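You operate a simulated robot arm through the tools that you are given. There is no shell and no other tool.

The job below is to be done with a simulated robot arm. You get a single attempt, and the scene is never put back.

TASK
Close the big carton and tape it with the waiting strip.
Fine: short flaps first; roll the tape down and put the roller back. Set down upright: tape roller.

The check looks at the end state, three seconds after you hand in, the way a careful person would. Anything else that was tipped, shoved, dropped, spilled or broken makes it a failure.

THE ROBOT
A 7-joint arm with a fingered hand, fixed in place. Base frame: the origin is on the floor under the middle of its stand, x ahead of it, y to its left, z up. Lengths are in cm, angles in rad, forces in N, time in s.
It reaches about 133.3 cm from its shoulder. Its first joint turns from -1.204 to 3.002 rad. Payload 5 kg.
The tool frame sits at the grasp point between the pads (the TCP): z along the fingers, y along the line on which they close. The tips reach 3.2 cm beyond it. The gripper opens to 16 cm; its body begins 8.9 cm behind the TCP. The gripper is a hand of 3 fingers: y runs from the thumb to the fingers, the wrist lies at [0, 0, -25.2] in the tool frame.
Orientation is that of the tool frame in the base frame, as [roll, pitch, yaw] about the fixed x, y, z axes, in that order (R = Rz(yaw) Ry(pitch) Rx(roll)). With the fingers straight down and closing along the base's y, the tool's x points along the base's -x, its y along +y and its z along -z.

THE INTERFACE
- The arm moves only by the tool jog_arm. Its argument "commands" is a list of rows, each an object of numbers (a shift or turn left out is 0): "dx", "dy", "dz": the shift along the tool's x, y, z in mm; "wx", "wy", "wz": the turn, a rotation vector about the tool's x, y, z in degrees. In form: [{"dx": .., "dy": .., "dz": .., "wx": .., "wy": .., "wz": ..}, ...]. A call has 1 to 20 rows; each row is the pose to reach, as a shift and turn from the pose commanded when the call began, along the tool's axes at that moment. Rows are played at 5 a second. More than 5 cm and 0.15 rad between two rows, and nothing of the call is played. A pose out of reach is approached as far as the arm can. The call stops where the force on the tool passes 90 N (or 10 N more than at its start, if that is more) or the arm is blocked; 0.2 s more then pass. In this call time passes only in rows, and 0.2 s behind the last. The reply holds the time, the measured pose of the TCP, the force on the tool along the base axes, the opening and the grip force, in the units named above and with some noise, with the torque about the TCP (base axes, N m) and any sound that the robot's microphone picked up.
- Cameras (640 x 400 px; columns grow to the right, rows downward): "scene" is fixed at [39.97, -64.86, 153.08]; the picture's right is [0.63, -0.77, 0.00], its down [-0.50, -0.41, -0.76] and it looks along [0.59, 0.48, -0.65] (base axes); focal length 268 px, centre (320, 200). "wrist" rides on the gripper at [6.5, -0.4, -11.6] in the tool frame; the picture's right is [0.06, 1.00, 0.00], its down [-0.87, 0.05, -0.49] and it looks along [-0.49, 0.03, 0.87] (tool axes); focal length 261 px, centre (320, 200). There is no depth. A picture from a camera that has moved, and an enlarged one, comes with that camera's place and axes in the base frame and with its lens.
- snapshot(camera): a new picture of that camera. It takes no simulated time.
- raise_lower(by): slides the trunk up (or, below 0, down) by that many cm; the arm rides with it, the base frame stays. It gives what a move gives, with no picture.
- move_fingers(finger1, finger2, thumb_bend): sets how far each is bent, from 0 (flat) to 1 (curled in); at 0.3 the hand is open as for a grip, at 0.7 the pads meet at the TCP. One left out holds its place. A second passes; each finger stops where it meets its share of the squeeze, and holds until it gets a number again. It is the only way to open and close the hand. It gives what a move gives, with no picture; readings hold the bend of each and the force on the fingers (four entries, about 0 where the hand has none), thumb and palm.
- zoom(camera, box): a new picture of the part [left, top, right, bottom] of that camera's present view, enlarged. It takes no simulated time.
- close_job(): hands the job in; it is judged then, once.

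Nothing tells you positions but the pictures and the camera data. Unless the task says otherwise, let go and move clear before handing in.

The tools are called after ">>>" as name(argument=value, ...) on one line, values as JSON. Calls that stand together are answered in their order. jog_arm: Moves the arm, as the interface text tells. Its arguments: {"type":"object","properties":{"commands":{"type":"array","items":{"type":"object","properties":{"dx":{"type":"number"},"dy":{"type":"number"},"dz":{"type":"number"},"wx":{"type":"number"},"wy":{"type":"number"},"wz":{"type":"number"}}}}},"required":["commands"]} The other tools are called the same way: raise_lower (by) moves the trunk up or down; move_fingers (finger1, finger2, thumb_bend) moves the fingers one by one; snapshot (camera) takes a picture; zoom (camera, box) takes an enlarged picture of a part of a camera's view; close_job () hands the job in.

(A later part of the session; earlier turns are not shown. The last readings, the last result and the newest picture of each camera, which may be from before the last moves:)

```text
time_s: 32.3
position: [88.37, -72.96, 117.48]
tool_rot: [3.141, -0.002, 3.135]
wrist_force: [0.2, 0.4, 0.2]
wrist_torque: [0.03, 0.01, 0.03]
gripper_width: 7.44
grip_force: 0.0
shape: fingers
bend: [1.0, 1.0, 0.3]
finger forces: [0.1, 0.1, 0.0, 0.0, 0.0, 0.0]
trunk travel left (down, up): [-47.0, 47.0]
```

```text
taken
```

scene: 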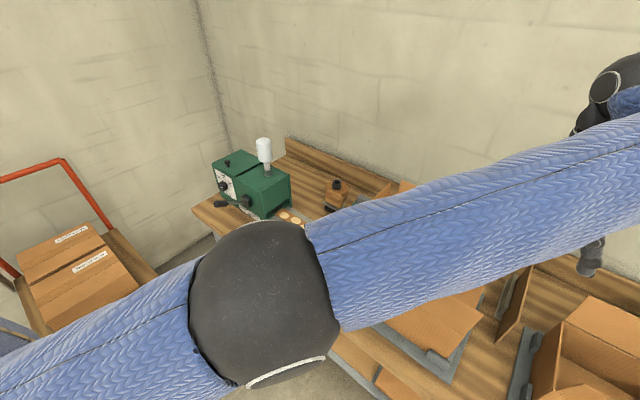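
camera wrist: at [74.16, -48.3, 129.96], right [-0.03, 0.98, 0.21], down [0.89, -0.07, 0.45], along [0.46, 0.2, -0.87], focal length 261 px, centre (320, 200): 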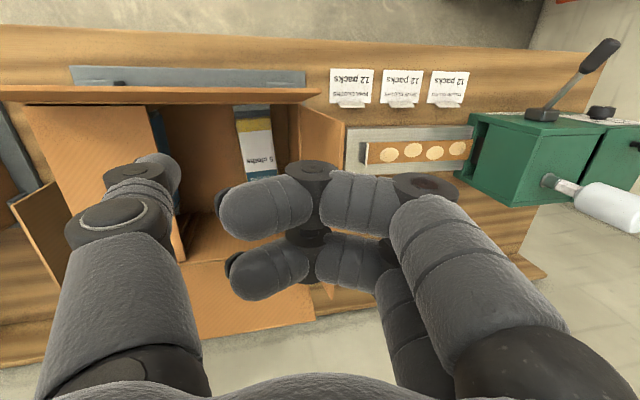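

The arm is free again and upright. I'll take the known-good corridor near x ≈ 63 to get around to the left side of the carton, checking reach as I go.

>>> jog_arm(commands=[{"dx": 40}, {"dx": 80, "dz": 5}, {"dx": 120, "dz": 20}, {"dx": 160, "dz": 40}, {"dx": 200, "dz": 60}, {"dx": 240, "dz": 80}, {"dx": 254, "dz": 110}])

>>> snapshot(camera="scene")

```text
time_s: 33.9
position: [75.22, -82.24, 117.71]
tool_rot: [3.136, -0.003, 3.135]
wrist_force: [0.5, 0.3, 0.3]
wrist_torque: [-0.02, 0.01, -0.01]
gripper_width: 7.42
grip_force: 0.1
shape: fingers
bend: [1.0, 1.0, 0.3]
finger forces: [0.1, 0.0, 0.0, 0.1, 0.0, 0.1]
out of reach, approached as far as the arm can: row 2, 3, 4, 5, 6, 7
trunk travel left (down, up): [-47.0, 47.0]
```

```text
taken
```

scene: 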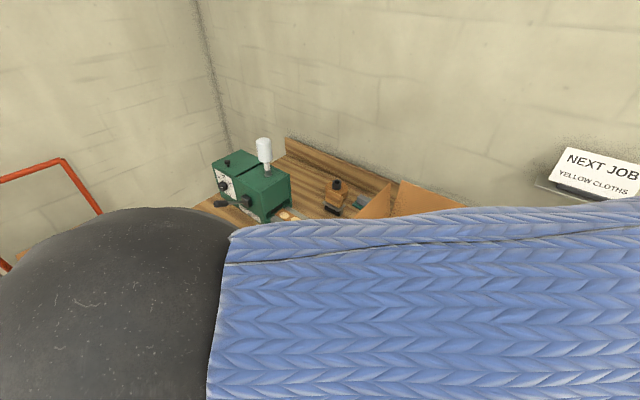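

The arm still jams when pulling in from here. I'll try dropping toward the height that matched the original posture, in the free space in front of the bench.

>>> jog_arm(commands=[{"dx": 15, "dy": -5, "dz": 30}, {"dx": 30, "dy": -15, "dz": 60}, {"dx": 50, "dy": -25, "dz": 90}, {"dx": 80, "dy": -40, "dz": 120}, {"dx": 110, "dy": -55, "dz": 145}, {"dx": 120, "dy": -60, "dz": 157}])

>>> snapshot(camera="scene")

>>> snapshot(camera="wrist")

```text
time_s: 35.3
position: [70.99, -90.21, 108.49]
tool_rot: [3.13, -0.004, 3.135]
wrist_force: [-0.3, 0.1, 0.2]
wrist_torque: [-0.04, 0.01, 0.04]
gripper_width: 7.45
grip_force: 0.1
shape: fingers
bend: [1.0, 1.0, 0.3]
finger forces: [0.0, 0.0, 0.0, 0.0, 0.1, 0.0]
out of reach, approached as far as the arm can: row 1, 2, 3, 4, 5, 6
trunk travel left (down, up): [-47.0, 47.0]
```

```text
taken
```

scene: 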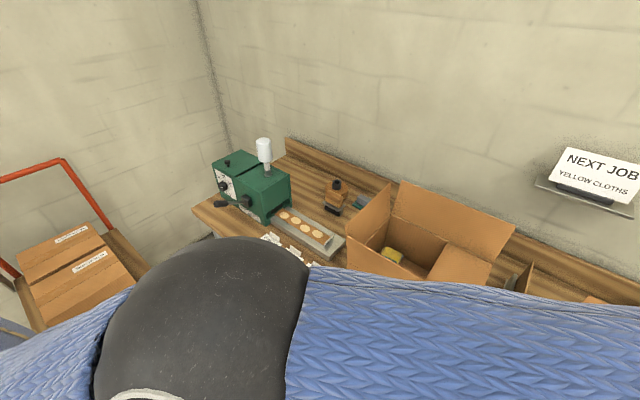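

```text
taken
camera wrist: at [64.49, -90.56, 120.16], right [-0.05, 1.0, 0.01], down [0.87, 0.04, 0.49], along [0.49, 0.04, -0.87], focal length 261 px, centre (320, 200)
```

wrist: 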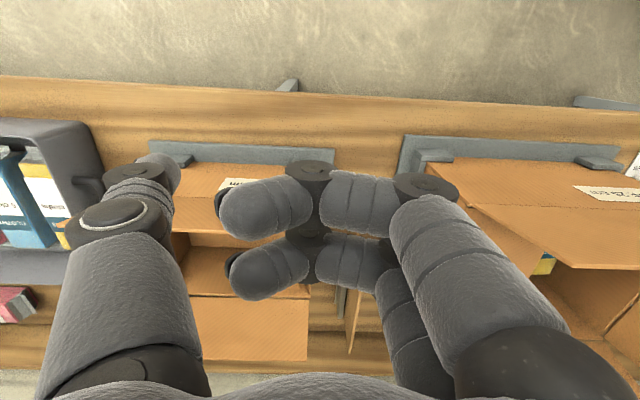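

The first joint seems to be at its limit because the elbow sits to the right. With the arm nearly straight it should be able to sweep left above everything, so I'll extend outward, swing left at safe height, then come in on the carton's left side.

>>> jog_arm(commands=[{"dx": -35, "dy": 15, "dz": -8}, {"dx": -70, "dy": 30, "dz": -17}, {"dx": -105, "dy": 46, "dz": -26}, {"dx": -140, "dy": 62, "dz": -35}, {"dx": -165, "dy": 92, "dz": -50}, {"dx": -187, "dy": 122, "dz": -65}, {"dx": -200, "dy": 152, "dz": -80}, {"dx": -212, "dy": 185, "dz": -95}, {"dx": -240, "dy": 217, "dz": -95}, {"dx": -270, "dy": 250, "dz": -95}, {"dx": -300, "dy": 285, "dz": -95}, {"dx": -330, "dy": 322, "dz": -95}])

>>> snapshot(camera="scene")

```text
time_s: 37.9
position: [91.32, -67.91, 115.82]
tool_rot: [3.14, 0.003, 3.133]
wrist_force: [-1.0, -0.5, -0.6]
wrist_torque: [0.0, -0.03, 0.0]
gripper_width: 7.42
grip_force: 0.1
shape: fingers
bend: [1.0, 1.0, 0.3]
finger forces: [0.0, 0.0, 0.0, 0.0, 0.0, 0.1]
out of reach, approached as far as the arm can: row 8, 9, 10, 11, 12
trunk travel left (down, up): [-47.0, 47.0]
```

```text
taken
```

scene: 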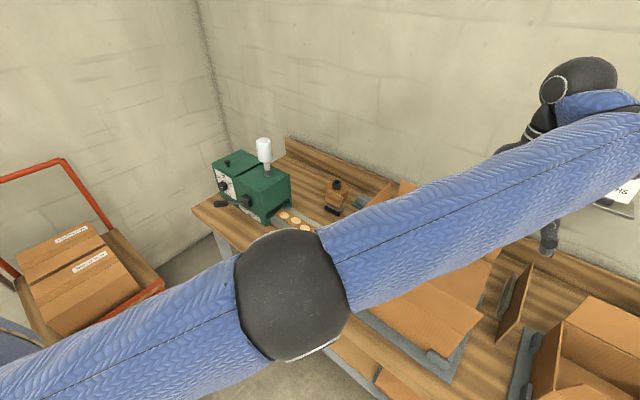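

The arm stopped short again, near (91, -68, 116). I'll probe small moves in free air from here to learn which direction is limiting.

>>> jog_arm(commands=[{"dz": 20}, {"dz": 40}])

>>> jog_arm(commands=[{"dy": 20}, {"dy": 40}])

>>> jog_arm(commands=[{"dx": -20}, {"dx": -40}])

```text
time_s: 38.5
position: [91.4, -67.99, 111.82]
tool_rot: [3.141, 0.0, 3.135]
wrist_force: [0.6, 0.4, 0.8]
wrist_torque: [-0.01, 0.02, 0.01]
gripper_width: 7.42
grip_force: 0.1
shape: fingers
bend: [1.0, 1.0, 0.3]
finger forces: [0.1, 0.0, 0.0, 0.0, 0.1, 0.1]
trunk travel left (down, up): [-47.0, 47.0]
```

```text
time_s: 39.1
position: [91.72, -66.09, 112.2]
tool_rot: [3.135, -0.002, 3.134]
wrist_force: [-0.4, -0.2, 0.2]
wrist_torque: [-0.01, 0.02, -0.01]
gripper_width: 7.44
grip_force: 0.0
shape: fingers
bend: [1.0, 1.0, 0.3]
finger forces: [0.0, 0.0, 0.0, 0.0, 0.0, 0.0]
out of reach, approached as far as the arm can: row 1, 2
trunk travel left (down, up): [-47.0, 47.0]
```

```text
time_s: 39.7
position: [92.27, -66.98, 111.8]
tool_rot: [3.139, 0.003, 3.134]
wrist_force: [0.7, 0.3, 0.2]
wrist_torque: [0.0, 0.0, 0.0]
gripper_width: 7.45
grip_force: 0.1
shape: fingers
bend: [1.0, 1.0, 0.3]
finger forces: [0.0, 0.0, 0.1, 0.1, 0.0, 0.1]
out of reach, approached as far as the arm can: row 1, 2
trunk travel left (down, up): [-47.0, 47.0]
```

Down is free but +x/+y is blocked, which could be the hand's twist limit. I'll try small yaw turns each way to see whether they free it.

>>> jog_arm(commands=[{"wz": 8}, {"wz": 16}])

>>> jog_arm(commands=[{"dy": 20}, {"dy": 40}])

>>> snapshot(camera="scene")

```text
time_s: 40.3
position: [92.4, -67.02, 111.65]
tool_rot: [3.14, 0.002, 2.853]
wrist_force: [0.4, 0.3, -0.3]
wrist_torque: [0.02, -0.01, 0.04]
gripper_width: 7.45
grip_force: 0.0
shape: fingers
bend: [1.0, 1.0, 0.3]
finger forces: [0.0, 0.0, 0.0, 0.0, 0.0, 0.0]
trunk travel left (down, up): [-47.0, 47.0]
```

```text
time_s: 40.9
position: [92.12, -66.15, 111.56]
tool_rot: [3.134, -0.001, 2.854]
wrist_force: [0.6, -0.1, 0.2]
wrist_torque: [0.02, -0.02, 0.0]
gripper_width: 7.46
grip_force: 0.1
shape: fingers
bend: [1.0, 1.0, 0.3]
finger forces: [0.1, 0.0, 0.1, 0.0, 0.0, 0.0]
out of reach, approached as far as the arm can: row 1, 2
trunk travel left (down, up): [-47.0, 47.0]
```

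```text
taken
```

scene: 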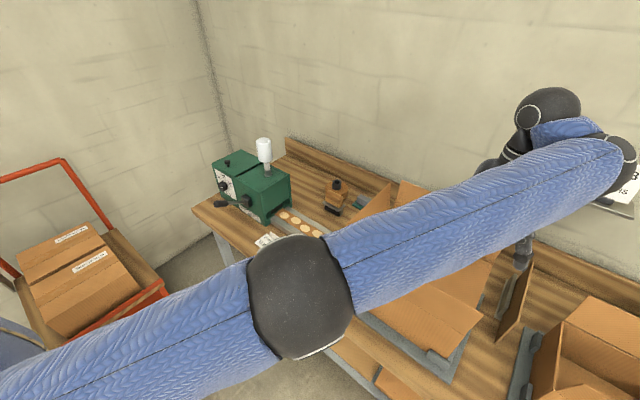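

Twist isn't the limit, so the arm has folded into an awkward elbow posture since it was fully stretched. I'll go back to full stretch, high and clear of everything, and see if it unfolds into the original posture.

>>> jog_arm(commands=[{"dx": 0, "dy": -40, "dz": -10, "wz": -5}, {"dx": 0, "dy": -80, "dz": -20, "wz": -10}, {"dx": 0, "dy": -120, "dz": -30, "wz": -16}, {"dx": -10, "dy": -160, "dz": -40, "wz": -16}, {"dx": -20, "dy": -200, "dz": -45, "wz": -16}, {"dx": -50, "dy": -230, "dz": -45, "wz": -16}, {"dx": -90, "dy": -240, "dz": -45, "wz": -16}, {"dx": -130, "dy": -250, "dz": -45, "wz": -16}])

>>> snapshot(camera="scene")

```text
time_s: 42.7
position: [88.32, -86.78, 115.87]
tool_rot: [3.141, 0.003, 3.132]
wrist_force: [0.3, -0.5, -0.2]
wrist_torque: [0.0, 0.02, 0.02]
gripper_width: 7.42
grip_force: 0.0
shape: fingers
bend: [1.0, 1.0, 0.3]
finger forces: [0.0, 0.0, 0.0, 0.0, 0.0, 0.0]
out of reach, approached as far as the arm can: row 6, 7, 8
trunk travel left (down, up): [-47.0, 47.0]
```

```text
taken
```

scene: 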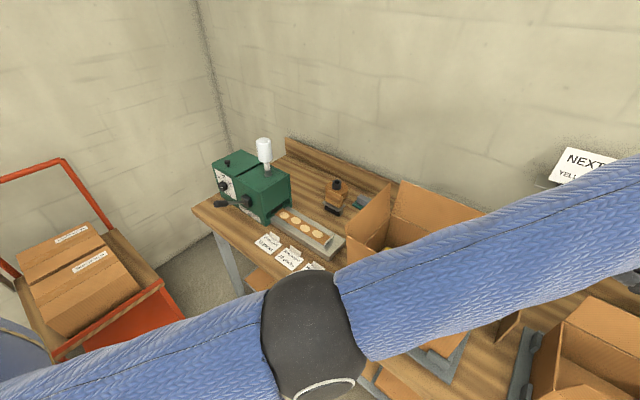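

The elbow now hangs below the line from shoulder to wrist. I'll raise the trunk back to its starting height, where the original posture worked, and try to unfold from there.

>>> raise_lower(by=28)

>>> jog_arm(commands=[{"dz": 45}, {"dz": 90}, {"dz": 135}])

>>> snapshot(camera="scene")

>>> jog_arm(commands=[{"dx": 40}, {"dx": 80}, {"dx": 120}, {"dx": 160}, {"dx": 200}, {"dx": 240}])

>>> snapshot(camera="scene")

```text
time_s: 45.5
position: [88.32, -86.66, 143.79]
tool_rot: [-3.141, 0.002, 3.134]
wrist_force: [0.3, -0.3, 0.0]
wrist_torque: [0.0, 0.01, 0.01]
gripper_width: 7.43
grip_force: 0.0
shape: fingers
bend: [1.0, 1.0, 0.3]
finger forces: [0.0, 0.0, 0.1, 0.0, 0.1, 0.0]
trunk travel left (down, up): [-75.0, 19.0]
```

```text
time_s: 46.3
position: [88.36, -86.88, 130.16]
tool_rot: [3.14, 0.001, 3.133]
wrist_force: [0.1, -0.8, -0.9]
wrist_torque: [0.03, -0.02, 0.03]
gripper_width: 7.43
grip_force: 0.1
shape: fingers
bend: [1.0, 1.0, 0.3]
finger forces: [0.1, 0.0, 0.1, 0.0, 0.0, 0.1]
trunk travel left (down, up): [-75.0, 19.0]
```

```text
taken
```

scene: 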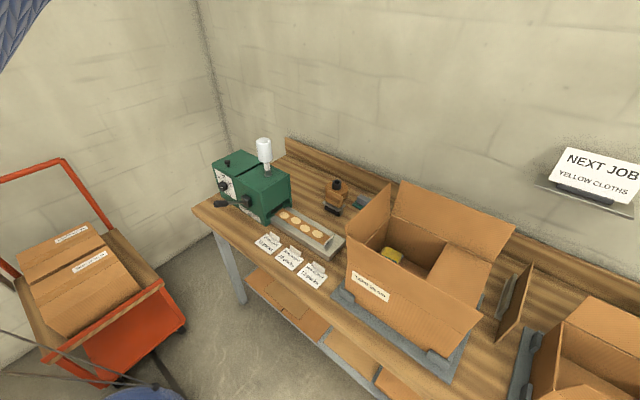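

```text
time_s: 47.7
position: [76.28, -88.61, 131.07]
tool_rot: [3.14, 0.0, 3.134]
wrist_force: [-0.5, 0.5, -0.6]
wrist_torque: [-0.02, -0.04, 0.02]
gripper_width: 7.43
grip_force: 0.0
shape: fingers
bend: [1.0, 1.0, 0.3]
finger forces: [0.1, 0.0, 0.0, 0.0, 0.1, 0.0]
out of reach, approached as far as the arm can: row 3, 4, 5, 6
trunk travel left (down, up): [-75.0, 19.0]
```

```text
taken
```

scene: 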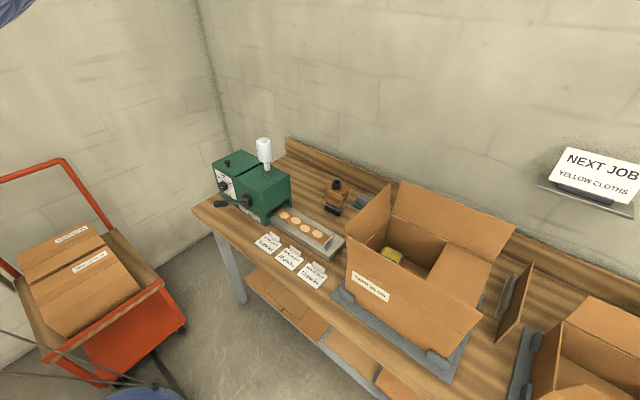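

Same stall as before. I'll stretch fully downward here, clear of the flaps, and come back up to see whether the elbow returns to its original side.

>>> jog_arm(commands=[{"dx": -40, "dy": 5}, {"dx": -80, "dy": 10}, {"dx": -120, "dy": 10}, {"dx": -120, "dy": 10, "dz": 45}, {"dx": -120, "dy": 10, "dz": 90}, {"dx": -120, "dy": 10, "dz": 135}, {"dx": -120, "dy": 10, "dz": 180}, {"dx": -120, "dy": 10, "dz": 225}])

>>> snapshot(camera="scene")

>>> jog_arm(commands=[{"dz": -45}, {"dz": -90}, {"dz": -135}, {"dz": -180}, {"dz": -210}])

>>> snapshot(camera="scene")

```text
time_s: 49.5
position: [88.44, -87.51, 108.13]
tool_rot: [-3.141, 0.0, 3.135]
wrist_force: [-0.2, -0.4, 0.5]
wrist_torque: [0.02, -0.01, 0.0]
gripper_width: 7.47
grip_force: 0.0
shape: fingers
bend: [1.0, 1.0, 0.3]
finger forces: [0.1, 0.0, 0.0, 0.0, 0.1, 0.0]
trunk travel left (down, up): [-75.0, 19.0]
```

```text
taken
```

scene: 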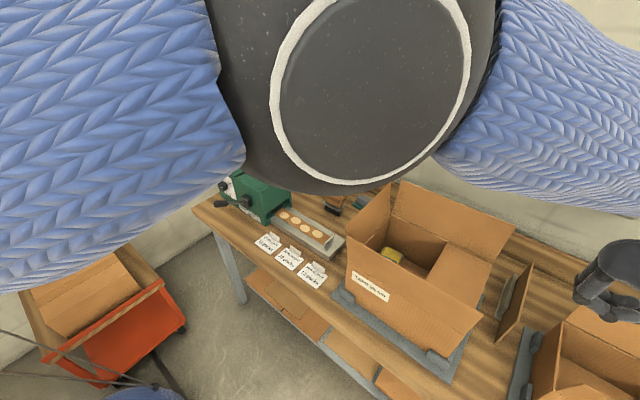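

```text
time_s: 50.7
position: [88.37, -87.33, 129.31]
tool_rot: [3.141, 0.003, 3.132]
wrist_force: [0.2, 0.2, -0.3]
wrist_torque: [0.03, -0.02, 0.0]
gripper_width: 7.44
grip_force: 0.0
shape: fingers
bend: [1.0, 1.0, 0.3]
finger forces: [0.1, 0.0, 0.0, 0.0, 0.1, 0.0]
trunk travel left (down, up): [-75.0, 19.0]
```

```text
taken
```

scene: 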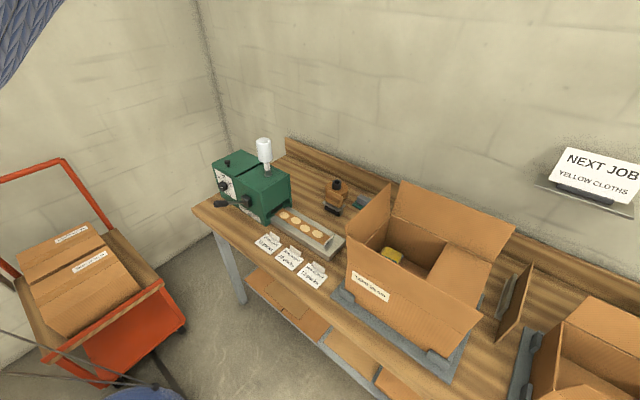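

At trunk height 0 the arm now reaches low, z ≈ 108, without complaint. I'll try moving left from there, with the wrist below shoulder level, just above the flap tops.

>>> jog_arm(commands=[{"dz": 45}, {"dz": 90}, {"dz": 135}, {"dz": 165}, {"dz": 165, "dy": 40}, {"dz": 165, "dy": 80}, {"dz": 165, "dy": 120}, {"dz": 165, "dy": 160}, {"dz": 165, "dy": 200}, {"dz": 165, "dy": 240}])

>>> snapshot(camera="scene")

```text
time_s: 52.9
position: [88.52, -63.33, 112.7]
tool_rot: [-3.14, 0.002, 3.133]
wrist_force: [0.3, -0.1, -0.1]
wrist_torque: [-0.01, -0.02, 0.02]
gripper_width: 7.48
grip_force: 0.0
shape: fingers
bend: [1.0, 1.0, 0.3]
finger forces: [0.0, 0.0, 0.0, 0.1, 0.0, 0.0]
trunk travel left (down, up): [-75.0, 19.0]
```

```text
taken
```

scene: 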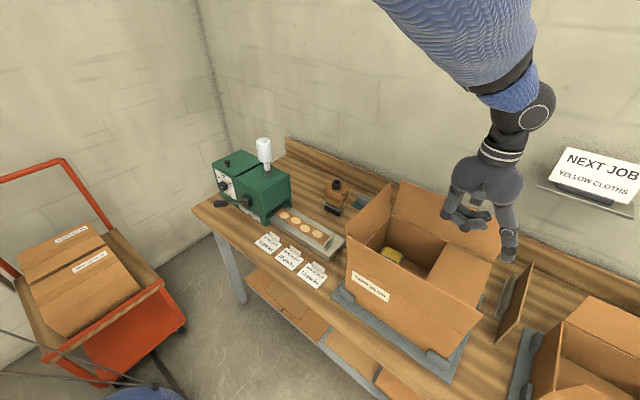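

That worked: the arm now reaches down from above with the elbow up, and the scene view is clear. I'll keep the trunk high and continue to the left side of the carton.

>>> jog_arm(commands=[{"dy": 40, "dx": -5, "dz": -10}, {"dy": 80, "dx": -10, "dz": -20}, {"dy": 120, "dx": -15, "dz": -20}, {"dy": 160, "dx": -18, "dz": -20}, {"dy": 200, "dx": -18, "dz": -20}, {"dy": 240, "dx": -18, "dz": -20}, {"dy": 280, "dx": -18, "dz": -20}, {"dy": 320, "dx": -18, "dz": -20}, {"dy": 355, "dx": -18, "dz": -20}])

>>> snapshot(camera="scene")

>>> snapshot(camera="wrist")

```text
time_s: 54.9
position: [88.89, -28.89, 114.86]
tool_rot: [3.14, 0.006, 3.132]
wrist_force: [-0.5, 0.1, 0.0]
wrist_torque: [-0.01, -0.03, 0.03]
gripper_width: 7.45
grip_force: 0.1
shape: fingers
bend: [1.0, 1.0, 0.3]
finger forces: [0.0, 0.1, 0.1, 0.1, 0.0, 0.0]
out of reach, approached as far as the arm can: row 9
trunk travel left (down, up): [-75.0, 19.0]
```

```text
taken
```

scene: 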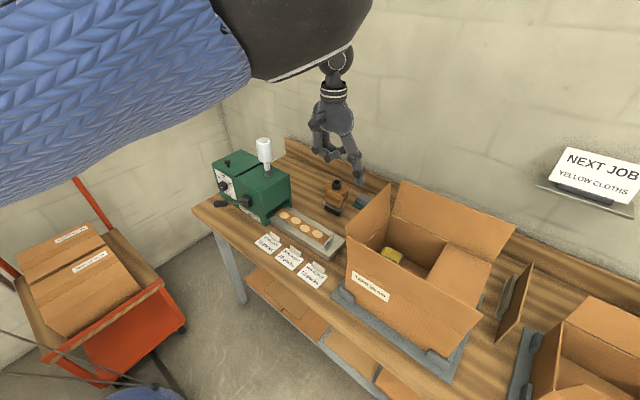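

```text
taken
camera wrist: at [82.36, -29.08, 126.43], right [-0.05, 1.0, 0.0], down [0.87, 0.05, 0.5], along [0.5, 0.03, -0.87], focal length 261 px, centre (320, 200)
```

wrist: 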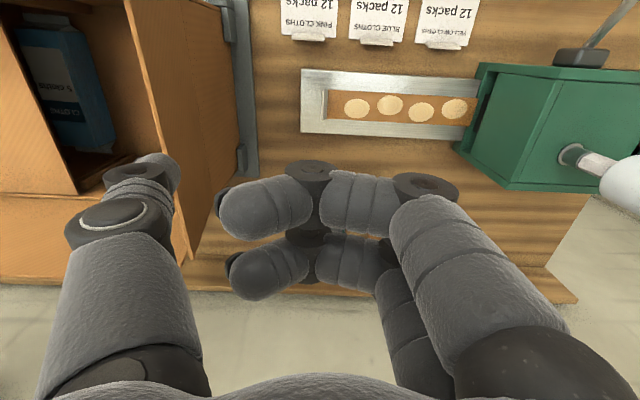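

I'm on the left side, with the thumb just outside the left flap. I'll descend beside it, keeping about a 1–2 cm gap.

>>> jog_arm(commands=[{"dz": 25}, {"dz": 50}, {"dz": 75}, {"dz": 98}])

>>> snapshot(camera="scene")

>>> snapshot(camera="wrist")

```text
time_s: 55.9
position: [87.78, -29.97, 105.54]
tool_rot: [3.141, 0.003, 3.133]
wrist_force: [-0.3, -0.5, -0.8]
wrist_torque: [0.03, 0.05, 0.0]
gripper_width: 7.42
grip_force: 0.1
shape: fingers
bend: [1.0, 1.0, 0.3]
finger forces: [0.0, 0.0, 0.0, 0.0, 0.0, 0.0]
out of reach, approached as far as the arm can: row 2, 3, 4
trunk travel left (down, up): [-75.0, 19.0]
```

```text
taken
```

scene: 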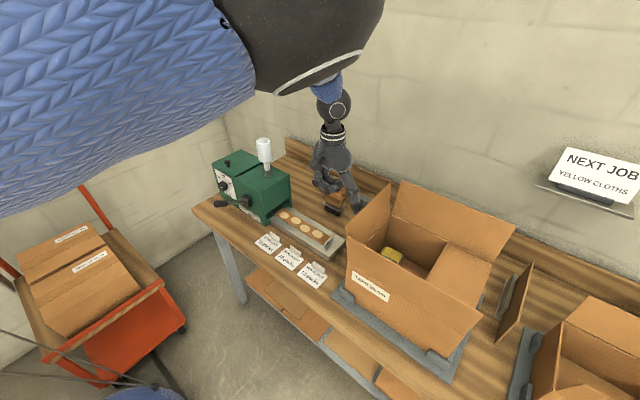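

```text
taken
camera wrist: at [81.09, -30.18, 117.17], right [-0.05, 1.0, 0.0], down [0.87, 0.05, 0.5], along [0.49, 0.03, -0.87], focal length 261 px, centre (320, 200)
```

wrist: 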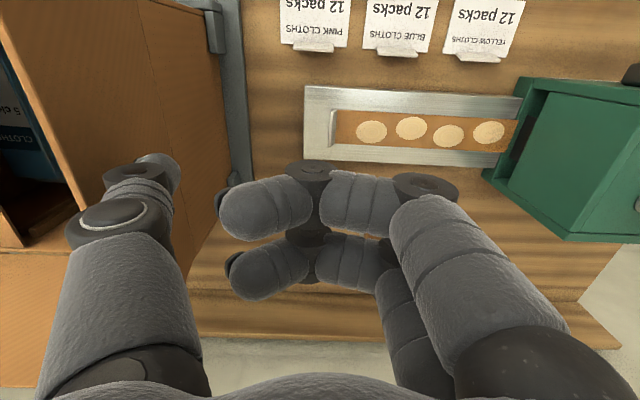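

>>> zoom(camera="scene", box=[290, 120, 450, 260])

>>> zoom(camera="wrist", box=[0, 80, 260, 330])

```text
2.86 times, centred on (370, 190) of scene
camera zoom: at [39.97, -64.86, 153.08], right [0.63, -0.77, 0.0], down [-0.5, -0.41, -0.76], along [0.59, 0.48, -0.65], focal length 765 px, centre (177, 229)
```

zoom: 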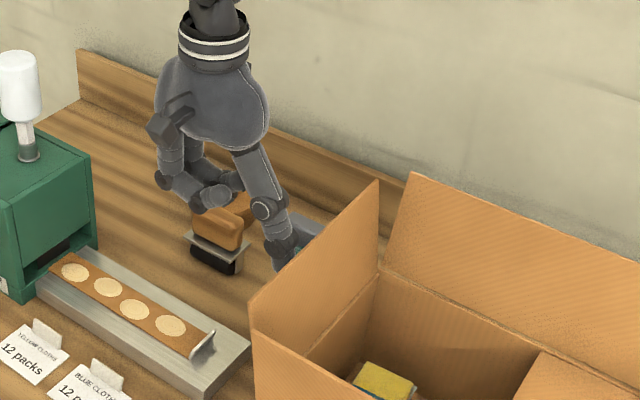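

```text
1.60 times, centred on (130, 205) of wrist
camera zoom: at [81.09, -30.18, 117.17], right [-0.05, 1.0, 0.0], down [0.87, 0.05, 0.5], along [0.49, 0.03, -0.87], focal length 417 px, centre (624, 192)
```

zoom: 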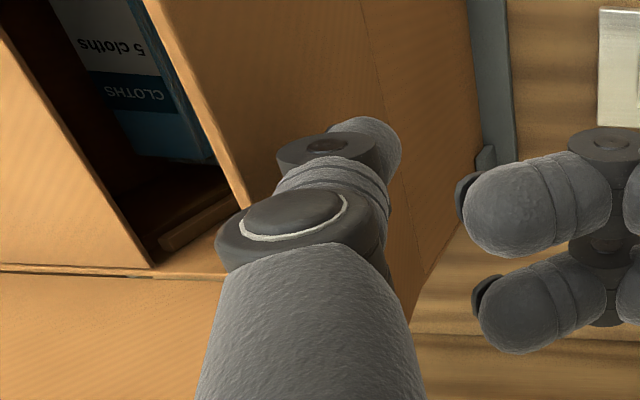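

The thumb tip is behind the flap on its outer side. I'll sweep the left flap along its arc, inward and down.

>>> jog_arm(commands=[{"dy": -10, "dz": 4}, {"dy": -25, "dz": 2}, {"dy": -40, "dz": 1}, {"dy": -55, "dz": 3}, {"dy": -69, "dz": 7}, {"dy": -80, "dz": 12}, {"dy": -90, "dz": 18}, {"dy": -98, "dz": 25}, {"dy": -105, "dz": 33}, {"dy": -111, "dz": 42}, {"dy": -117, "dz": 52}, {"dy": -120, "dz": 60}, {"dy": -122, "dz": 67}, {"dy": -123, "dz": 72}])

>>> snapshot(camera="scene")

>>> snapshot(camera="wrist")

```text
time_s: 58.9
position: [87.59, -42.04, 98.47]
tool_rot: [3.141, 0.001, 3.131]
wrist_force: [-0.3, 0.5, 0.6]
wrist_torque: [0.01, 0.01, -0.02]
gripper_width: 7.43
grip_force: 0.0
shape: fingers
bend: [1.0, 1.0, 0.3]
finger forces: [0.0, 0.0, 0.0, 0.0, 0.0, 0.0]
trunk travel left (down, up): [-75.0, 19.0]
```

```text
taken
```

scene: 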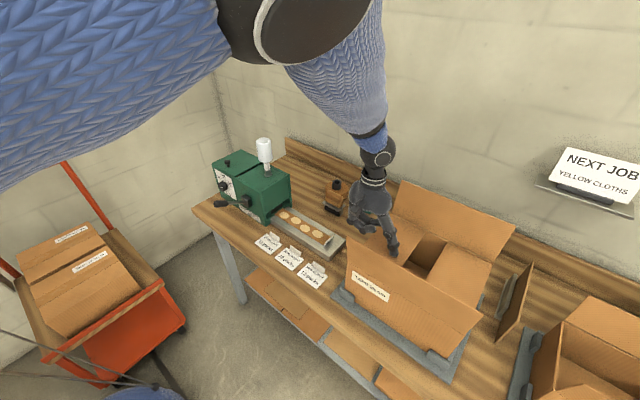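

```text
taken
camera wrist: at [80.99, -42.45, 110.05], right [-0.05, 1.0, 0.0], down [0.87, 0.05, 0.49], along [0.49, 0.03, -0.87], focal length 261 px, centre (320, 200)
```

wrist: 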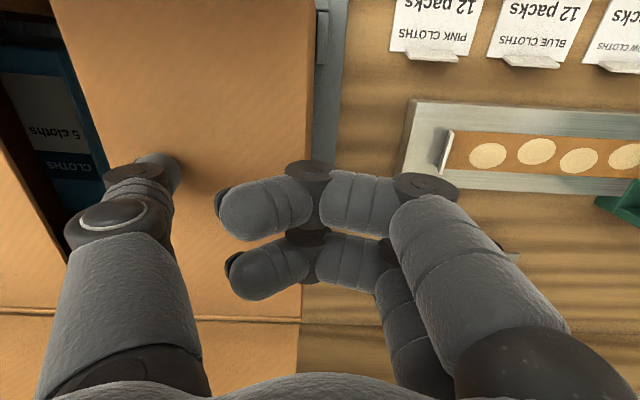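

The left flap followed smoothly and is nearly flat. I'll seat it with a gentle press, then lift clear.

>>> jog_arm(commands=[{"dz": 3}, {"dz": 6}])

>>> jog_arm(commands=[{"dz": -40}, {"dz": -80}, {"dz": -120}, {"dz": -160}])

>>> zoom(camera="scene", box=[320, 160, 560, 390])

>>> snapshot(camera="wrist")

```text
time_s: 59.5
position: [87.53, -42.12, 98.08]
tool_rot: [-3.141, 0.002, 3.135]
wrist_force: [0.9, 1.8, 7.6]
wrist_torque: [-0.67, 0.0, 0.03]
gripper_width: 7.5
grip_force: 3.7
shape: fingers
bend: [1.0, 1.0, 0.3]
finger forces: [0.0, 0.0, 0.0, 0.1, 7.7, 0.1]
trunk travel left (down, up): [-75.0, 19.0]
```

```text
time_s: 60.5
position: [87.54, -41.96, 114.13]
tool_rot: [-3.141, 0.002, 3.135]
wrist_force: [0.8, -0.6, -0.4]
wrist_torque: [-0.03, 0.0, 0.0]
gripper_width: 7.47
grip_force: 0.0
shape: fingers
bend: [1.0, 1.0, 0.3]
finger forces: [0.0, 0.1, 0.1, 0.0, 0.0, 0.1]
trunk travel left (down, up): [-75.0, 19.0]
```

```text
1.74 times, centred on (440, 275) of scene
camera zoom: at [39.97, -64.86, 153.08], right [0.63, -0.77, 0.0], down [-0.5, -0.41, -0.76], along [0.59, 0.48, -0.65], focal length 466 px, centre (111, 70)
```

zoom: 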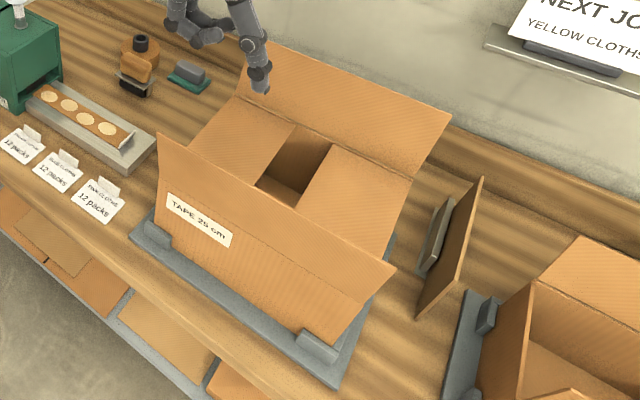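

```text
taken
camera wrist: at [80.85, -42.35, 125.64], right [-0.06, 1.0, 0.0], down [0.87, 0.05, 0.49], along [0.49, 0.03, -0.87], focal length 261 px, centre (320, 200)
```

wrist: 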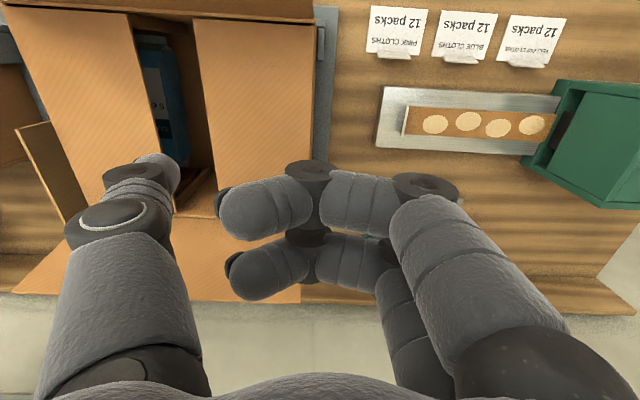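

Both short flaps are flat. Next is the front long flap: I'll bring the straight thumb around in front of it, at its middle.

>>> jog_arm(commands=[{"dx": 40, "dy": -15, "dz": -15}, {"dx": 80, "dy": -30, "dz": -20}, {"dx": 120, "dy": -45, "dz": -20}, {"dx": 160, "dy": -60, "dz": -20}, {"dx": 190, "dy": -70, "dz": -20}])

>>> snapshot(camera="scene")

>>> snapshot(camera="wrist")

```text
time_s: 61.7
position: [68.5, -49.0, 115.9]
tool_rot: [3.141, 0.002, 3.135]
wrist_force: [-1.5, -0.3, -0.2]
wrist_torque: [0.03, 0.0, -0.01]
gripper_width: 7.44
grip_force: 0.1
shape: fingers
bend: [1.0, 1.0, 0.3]
finger forces: [0.1, 0.0, 0.0, 0.0, 0.0, 0.0]
trunk travel left (down, up): [-75.0, 19.0]
```

```text
taken
```

scene: 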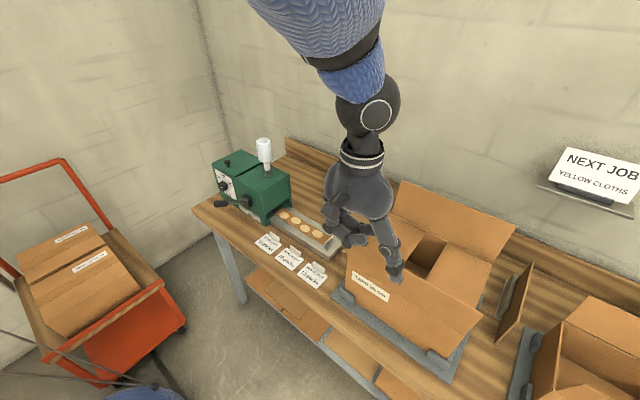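

```text
taken
camera wrist: at [61.92, -49.34, 127.39], right [-0.06, 1.0, 0.0], down [0.87, 0.05, 0.49], along [0.49, 0.03, -0.87], focal length 261 px, centre (320, 200)
```

wrist: 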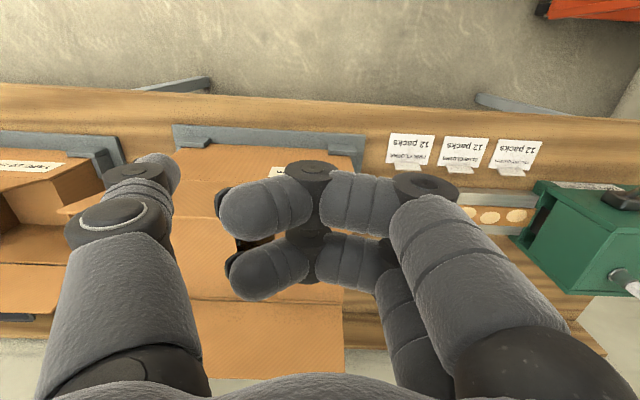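

The reach is fine here. I'll drop in front of the front flap and sweep it over in one arc, stopping just short of flat.

>>> jog_arm(commands=[{"dx": -12, "dz": 40}, {"dx": -25, "dz": 80}, {"dx": -25, "dz": 109}, {"dx": -45, "dz": 110}, {"dx": -67, "dz": 110}, {"dx": -82, "dz": 107}, {"dx": -97, "dz": 105}, {"dx": -112, "dz": 107}, {"dx": -126, "dz": 111}, {"dx": -137, "dz": 116}, {"dx": -146, "dz": 122}, {"dx": -155, "dz": 129}, {"dx": -162, "dz": 137}, {"dx": -169, "dz": 146}, {"dx": -174, "dz": 156}, {"dx": -177, "dz": 164}, {"dx": -179, "dz": 170}])

>>> snapshot(camera="scene")

>>> snapshot(camera="wrist")

```text
time_s: 65.3
position: [86.53, -49.13, 98.84]
tool_rot: [-3.141, 0.002, 3.134]
wrist_force: [0.1, -0.3, -0.3]
wrist_torque: [0.02, 0.02, -0.02]
gripper_width: 7.46
grip_force: 0.0
shape: fingers
bend: [1.0, 1.0, 0.3]
finger forces: [0.0, 0.0, 0.1, 0.0, 0.0, 0.0]
trunk travel left (down, up): [-75.0, 19.0]
```

```text
taken
```

scene: 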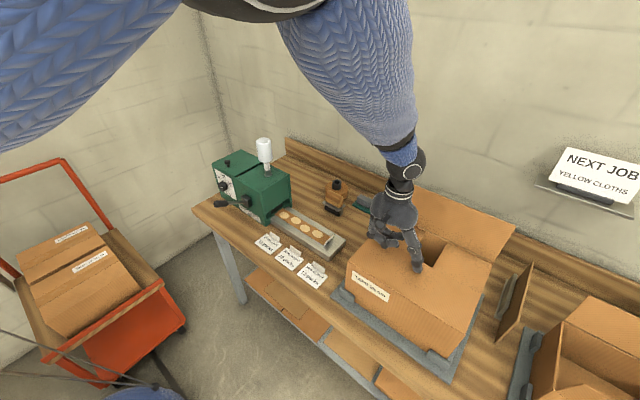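

```text
taken
camera wrist: at [79.89, -49.43, 110.46], right [-0.05, 1.0, 0.0], down [0.87, 0.05, 0.49], along [0.49, 0.03, -0.87], focal length 261 px, centre (320, 200)
```

wrist: 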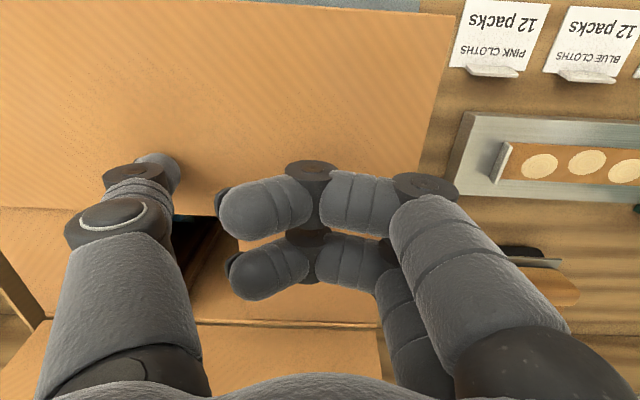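

The front flap came down nearly flat. I'll seat it gently, then lift and check.

>>> jog_arm(commands=[{"dz": 3}, {"dz": 6}])

>>> jog_arm(commands=[{"dz": -40}, {"dz": -80}, {"dz": -120}, {"dz": -160}, {"dz": -190}])

>>> zoom(camera="scene", box=[320, 160, 560, 390])

>>> snapshot(camera="wrist")

```text
time_s: 65.9
position: [86.35, -48.98, 98.5]
tool_rot: [-3.141, 0.003, 3.134]
wrist_force: [1.5, 2.2, 9.9]
wrist_torque: [-0.8, 0.0, 0.1]
gripper_width: 7.48
grip_force: 4.7
shape: fingers
bend: [1.0, 1.0, 0.3]
finger forces: [0.1, 0.1, 0.0, 0.0, 9.6, 0.0]
trunk travel left (down, up): [-75.0, 19.0]
```

```text
time_s: 67.1
position: [86.22, -49.13, 117.34]
tool_rot: [3.14, 0.002, 3.134]
wrist_force: [0.6, -0.2, 0.2]
wrist_torque: [-0.04, -0.02, 0.01]
gripper_width: 7.47
grip_force: 0.0
shape: fingers
bend: [1.0, 1.0, 0.3]
finger forces: [0.0, 0.1, 0.0, 0.1, 0.1, 0.1]
trunk travel left (down, up): [-75.0, 19.0]
```

```text
1.74 times, centred on (440, 275) of scene
camera zoom: at [39.97, -64.86, 153.08], right [0.63, -0.77, 0.0], down [-0.5, -0.41, -0.76], along [0.59, 0.48, -0.65], focal length 466 px, centre (111, 70)
```

zoom: 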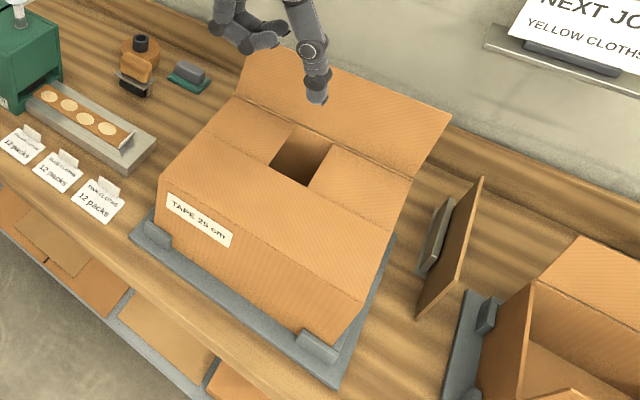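

```text
taken
camera wrist: at [79.74, -49.4, 128.87], right [-0.05, 1.0, 0.0], down [0.87, 0.05, 0.49], along [0.49, 0.03, -0.87], focal length 261 px, centre (320, 200)
```

wrist: 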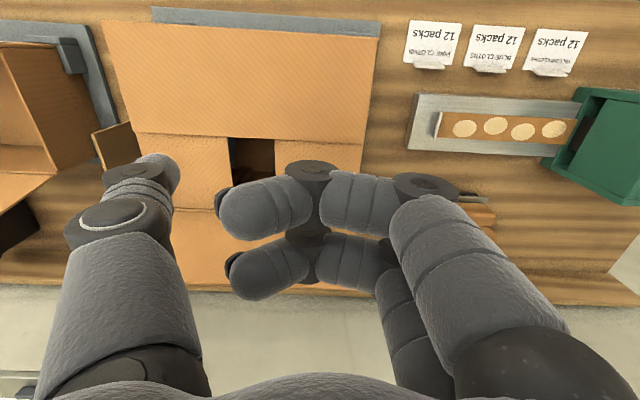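

The front flap is shut and stays down. For the far back flap I'll tilt the hand forward about 30° so the wrist stays within reach, pass high over it, and come down behind it.

>>> jog_arm(commands=[{"dx": -40, "wy": -6}, {"dx": -80, "wy": -12}, {"dx": -120, "wy": -18}, {"dx": -160, "wy": -24}, {"dx": -200, "wy": -30}, {"dx": -240, "wy": -30}, {"dx": -275, "wy": -30}])

>>> snapshot(camera="scene")

>>> snapshot(camera="wrist")

```text
time_s: 68.7
position: [112.78, -49.61, 117.22]
tool_rot: [-3.14, 0.526, 3.133]
wrist_force: [-0.5, -0.3, 0.1]
wrist_torque: [0.03, -0.01, -0.01]
gripper_width: 7.46
grip_force: 0.1
shape: fingers
bend: [1.0, 1.0, 0.3]
finger forces: [0.0, 0.1, 0.1, 0.1, 0.0, 0.0]
out of reach, approached as far as the arm can: row 7
trunk travel left (down, up): [-75.0, 19.0]
```

```text
taken
```

scene: 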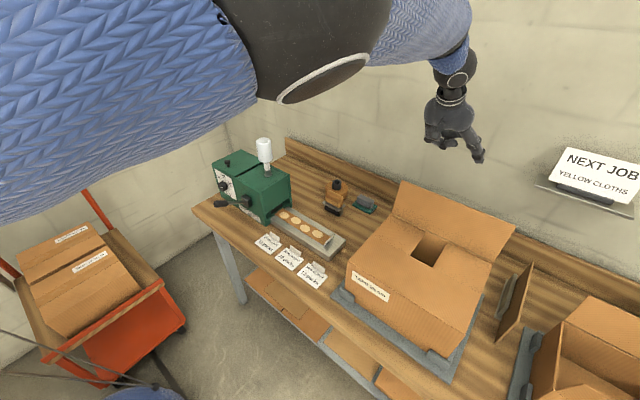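

```text
taken
camera wrist: at [101.23, -49.79, 124.03], right [-0.04, 1.0, -0.03], down [0.51, 0.05, 0.86], along [0.86, 0.02, -0.51], focal length 261 px, centre (320, 200)
```

wrist: 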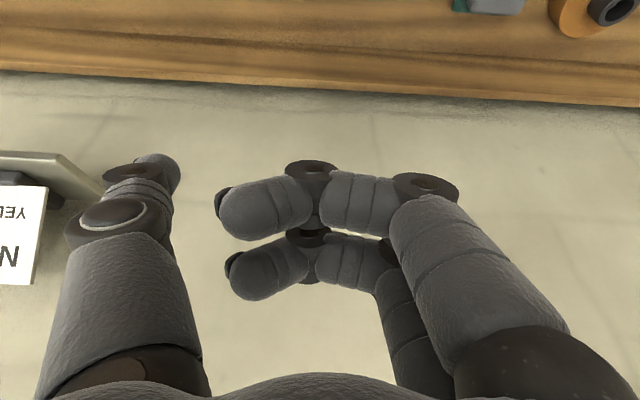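

The hand is over the back edge, pointing down and forward. I'll descend behind the back flap and check the spacing before pulling.

>>> jog_arm(commands=[{"dx": 27.9, "dz": 32.4}, {"dx": 56.6, "dz": 62}, {"dx": 75.9, "dz": 85.5}])

>>> zoom(camera="scene", box=[360, 100, 560, 280])

>>> snapshot(camera="wrist")

```text
time_s: 69.5
position: [109.87, -49.53, 106.45]
tool_rot: [3.142, 0.528, 3.133]
wrist_force: [1.3, -0.7, 0.5]
wrist_torque: [0.05, 0.02, -0.02]
gripper_width: 7.41
grip_force: 0.0
shape: fingers
bend: [1.0, 1.0, 0.3]
finger forces: [0.1, 0.1, 0.1, 0.1, 0.0, 0.0]
out of reach, approached as far as the arm can: row 3
trunk travel left (down, up): [-75.0, 19.0]
```

```text
2.22 times, centred on (460, 190) of scene
camera zoom: at [39.97, -64.86, 153.08], right [0.63, -0.77, 0.0], down [-0.5, -0.41, -0.76], along [0.59, 0.48, -0.65], focal length 595 px, centre (9, 222)
```

zoom: 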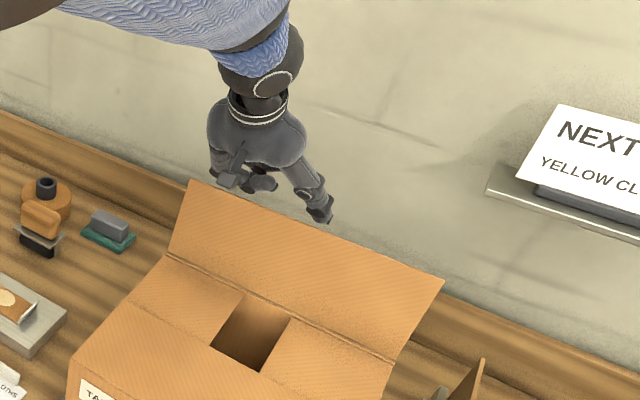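

```text
taken
camera wrist: at [98.37, -49.71, 113.06], right [-0.05, 1.0, -0.03], down [0.5, 0.05, 0.86], along [0.86, 0.02, -0.51], focal length 261 px, centre (320, 200)
```

wrist: 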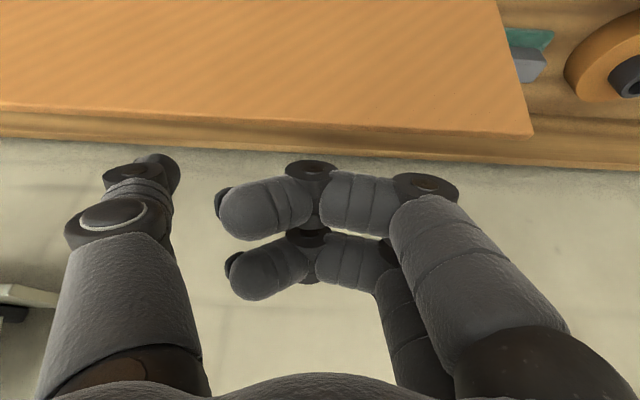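

The thumb tip is behind the flap at about (111, -58.7, 104), below its top edge. I'll pull it toward the robot along the flap's arc and press down.

>>> jog_arm(commands=[{"dx": 14.1, "dz": -3}, {"dx": 25.5, "dz": -7.2}, {"dx": 38.4, "dz": -17}, {"dx": 52.1, "dz": -27.2}, {"dx": 66.4, "dz": -34.3}, {"dx": 80.9, "dz": -39.2}, {"dx": 96.4, "dz": -42.4}, {"dx": 112, "dz": -43.3}, {"dx": 134, "dz": -43.3}, {"dx": 156.2, "dz": -38.8}, {"dx": 167.3, "dz": -33.7}, {"dx": 177.5, "dz": -28}, {"dx": 184.9, "dz": -23.1}])

>>> snapshot(camera="scene")

>>> snapshot(camera="wrist")

```text
time_s: 72.3
position: [92.67, -49.25, 99.08]
tool_rot: [3.141, 0.526, 3.133]
wrist_force: [0.5, 0.0, 0.1]
wrist_torque: [-0.01, -0.01, 0.0]
gripper_width: 7.46
grip_force: 0.1
shape: fingers
bend: [1.0, 1.0, 0.3]
finger forces: [0.0, 0.0, 0.0, 0.0, 0.1, 0.0]
trunk travel left (down, up): [-75.0, 19.0]
```

```text
taken
```

scene: 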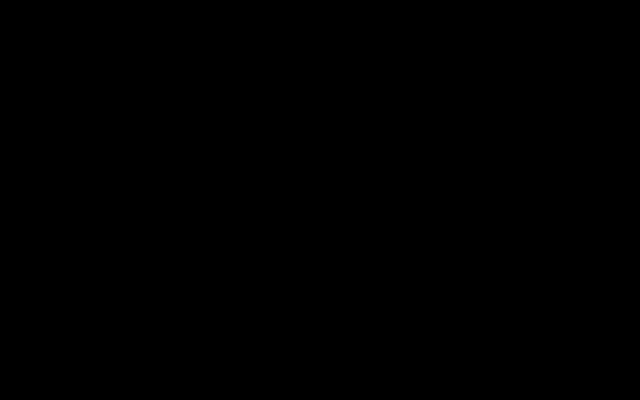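

```text
taken
camera wrist: at [81.17, -49.52, 105.88], right [-0.05, 1.0, -0.03], down [0.51, 0.05, 0.86], along [0.86, 0.02, -0.51], focal length 261 px, centre (320, 200)
```

wrist: 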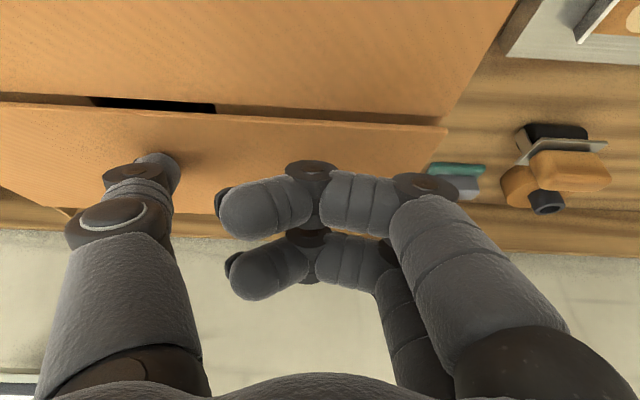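

The back flap is nearly down; the dark scene picture is just the arm in front of that camera. I'll press the last few millimetres and lift off.

>>> jog_arm(commands=[{"dx": 2, "dz": 3}, {"dx": 4, "dz": 6}, {"dx": 5.5, "dz": 8.5}])

>>> jog_arm(commands=[{"dx": -20, "dz": -30}, {"dx": -40, "dz": -62}, {"dx": -60, "dz": -95}, {"dx": -75, "dz": -130}])

>>> snapshot(camera="scene")

>>> snapshot(camera="wrist")

```text
time_s: 73.1
position: [92.67, -49.18, 98.44]
tool_rot: [-3.14, 0.528, 3.135]
wrist_force: [2.0, 2.8, 9.7]
wrist_torque: [-0.98, -0.15, 0.21]
gripper_width: 7.5
grip_force: 4.8
shape: fingers
bend: [1.0, 1.0, 0.3]
finger forces: [0.0, 0.1, 0.1, 0.0, 10.1, 0.0]
trunk travel left (down, up): [-75.0, 19.0]
```

```text
time_s: 74.1
position: [92.44, -49.15, 113.28]
tool_rot: [-3.141, 0.526, 3.135]
wrist_force: [-0.3, -0.9, 1.0]
wrist_torque: [0.01, -0.02, 0.0]
gripper_width: 7.48
grip_force: 0.0
shape: fingers
bend: [1.0, 1.0, 0.3]
finger forces: [0.0, 0.0, 0.1, 0.0, 0.0, 0.0]
trunk travel left (down, up): [-75.0, 19.0]
```

```text
taken
```

scene: 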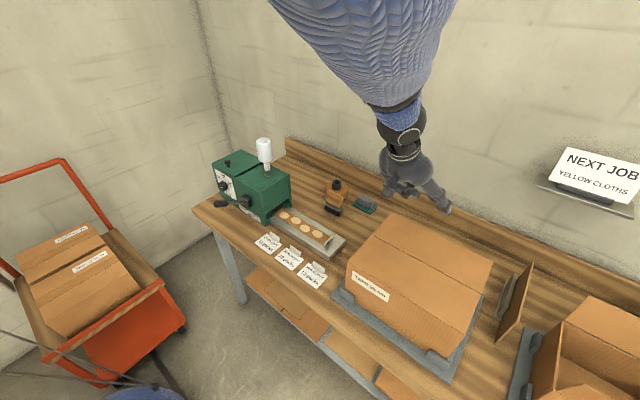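

```text
taken
camera wrist: at [80.95, -49.46, 119.97], right [-0.05, 1.0, -0.03], down [0.51, 0.05, 0.86], along [0.86, 0.02, -0.51], focal length 261 px, centre (320, 200)
```

wrist: 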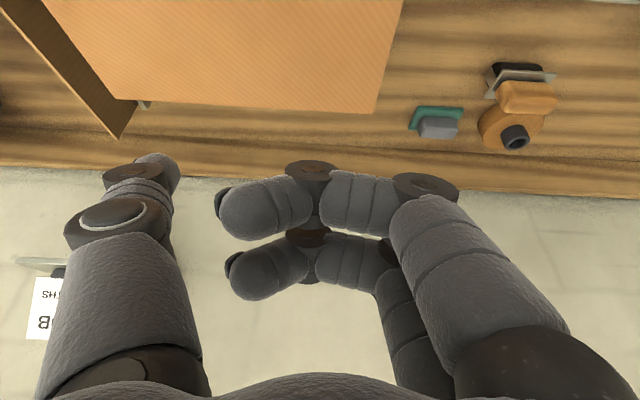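

>>> zoom(camera="scene", box=[330, 200, 510, 370])

>>> zoom(camera="scene", box=[255, 195, 375, 285])

>>> zoom(camera="scene", box=[290, 215, 350, 260])

```text
2.35 times, centred on (420, 285) of scene
camera zoom: at [39.97, -64.86, 153.08], right [0.63, -0.77, 0.0], down [-0.5, -0.41, -0.76], along [0.59, 0.48, -0.65], focal length 630 px, centre (85, 0)
```

zoom: 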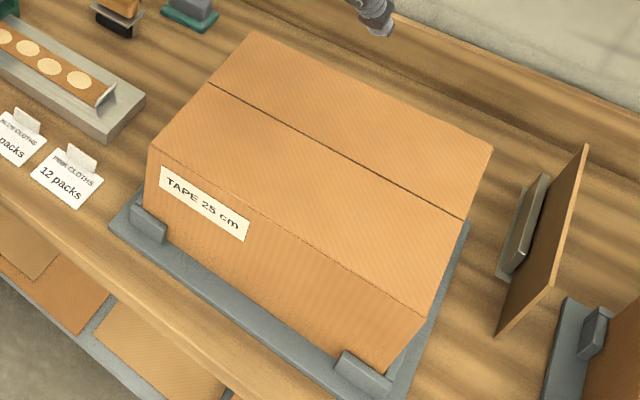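

```text
4.44 times, centred on (315, 240) of scene
camera zoom: at [39.97, -64.86, 153.08], right [0.63, -0.77, 0.0], down [-0.5, -0.41, -0.76], along [0.59, 0.48, -0.65], focal length 1191 px, centre (342, 22)
```

zoom: 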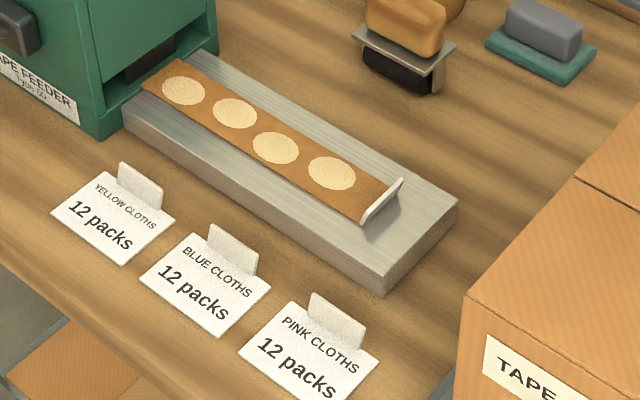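

```text
8.89 times, centred on (320, 238) of scene
camera zoom: at [39.97, -64.86, 153.08], right [0.63, -0.77, 0.0], down [-0.5, -0.41, -0.76], along [0.59, 0.48, -0.65], focal length 2381 px, centre (320, -133)
```

zoom: 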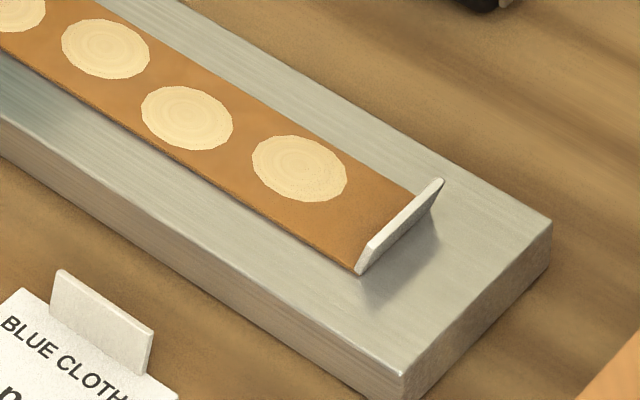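

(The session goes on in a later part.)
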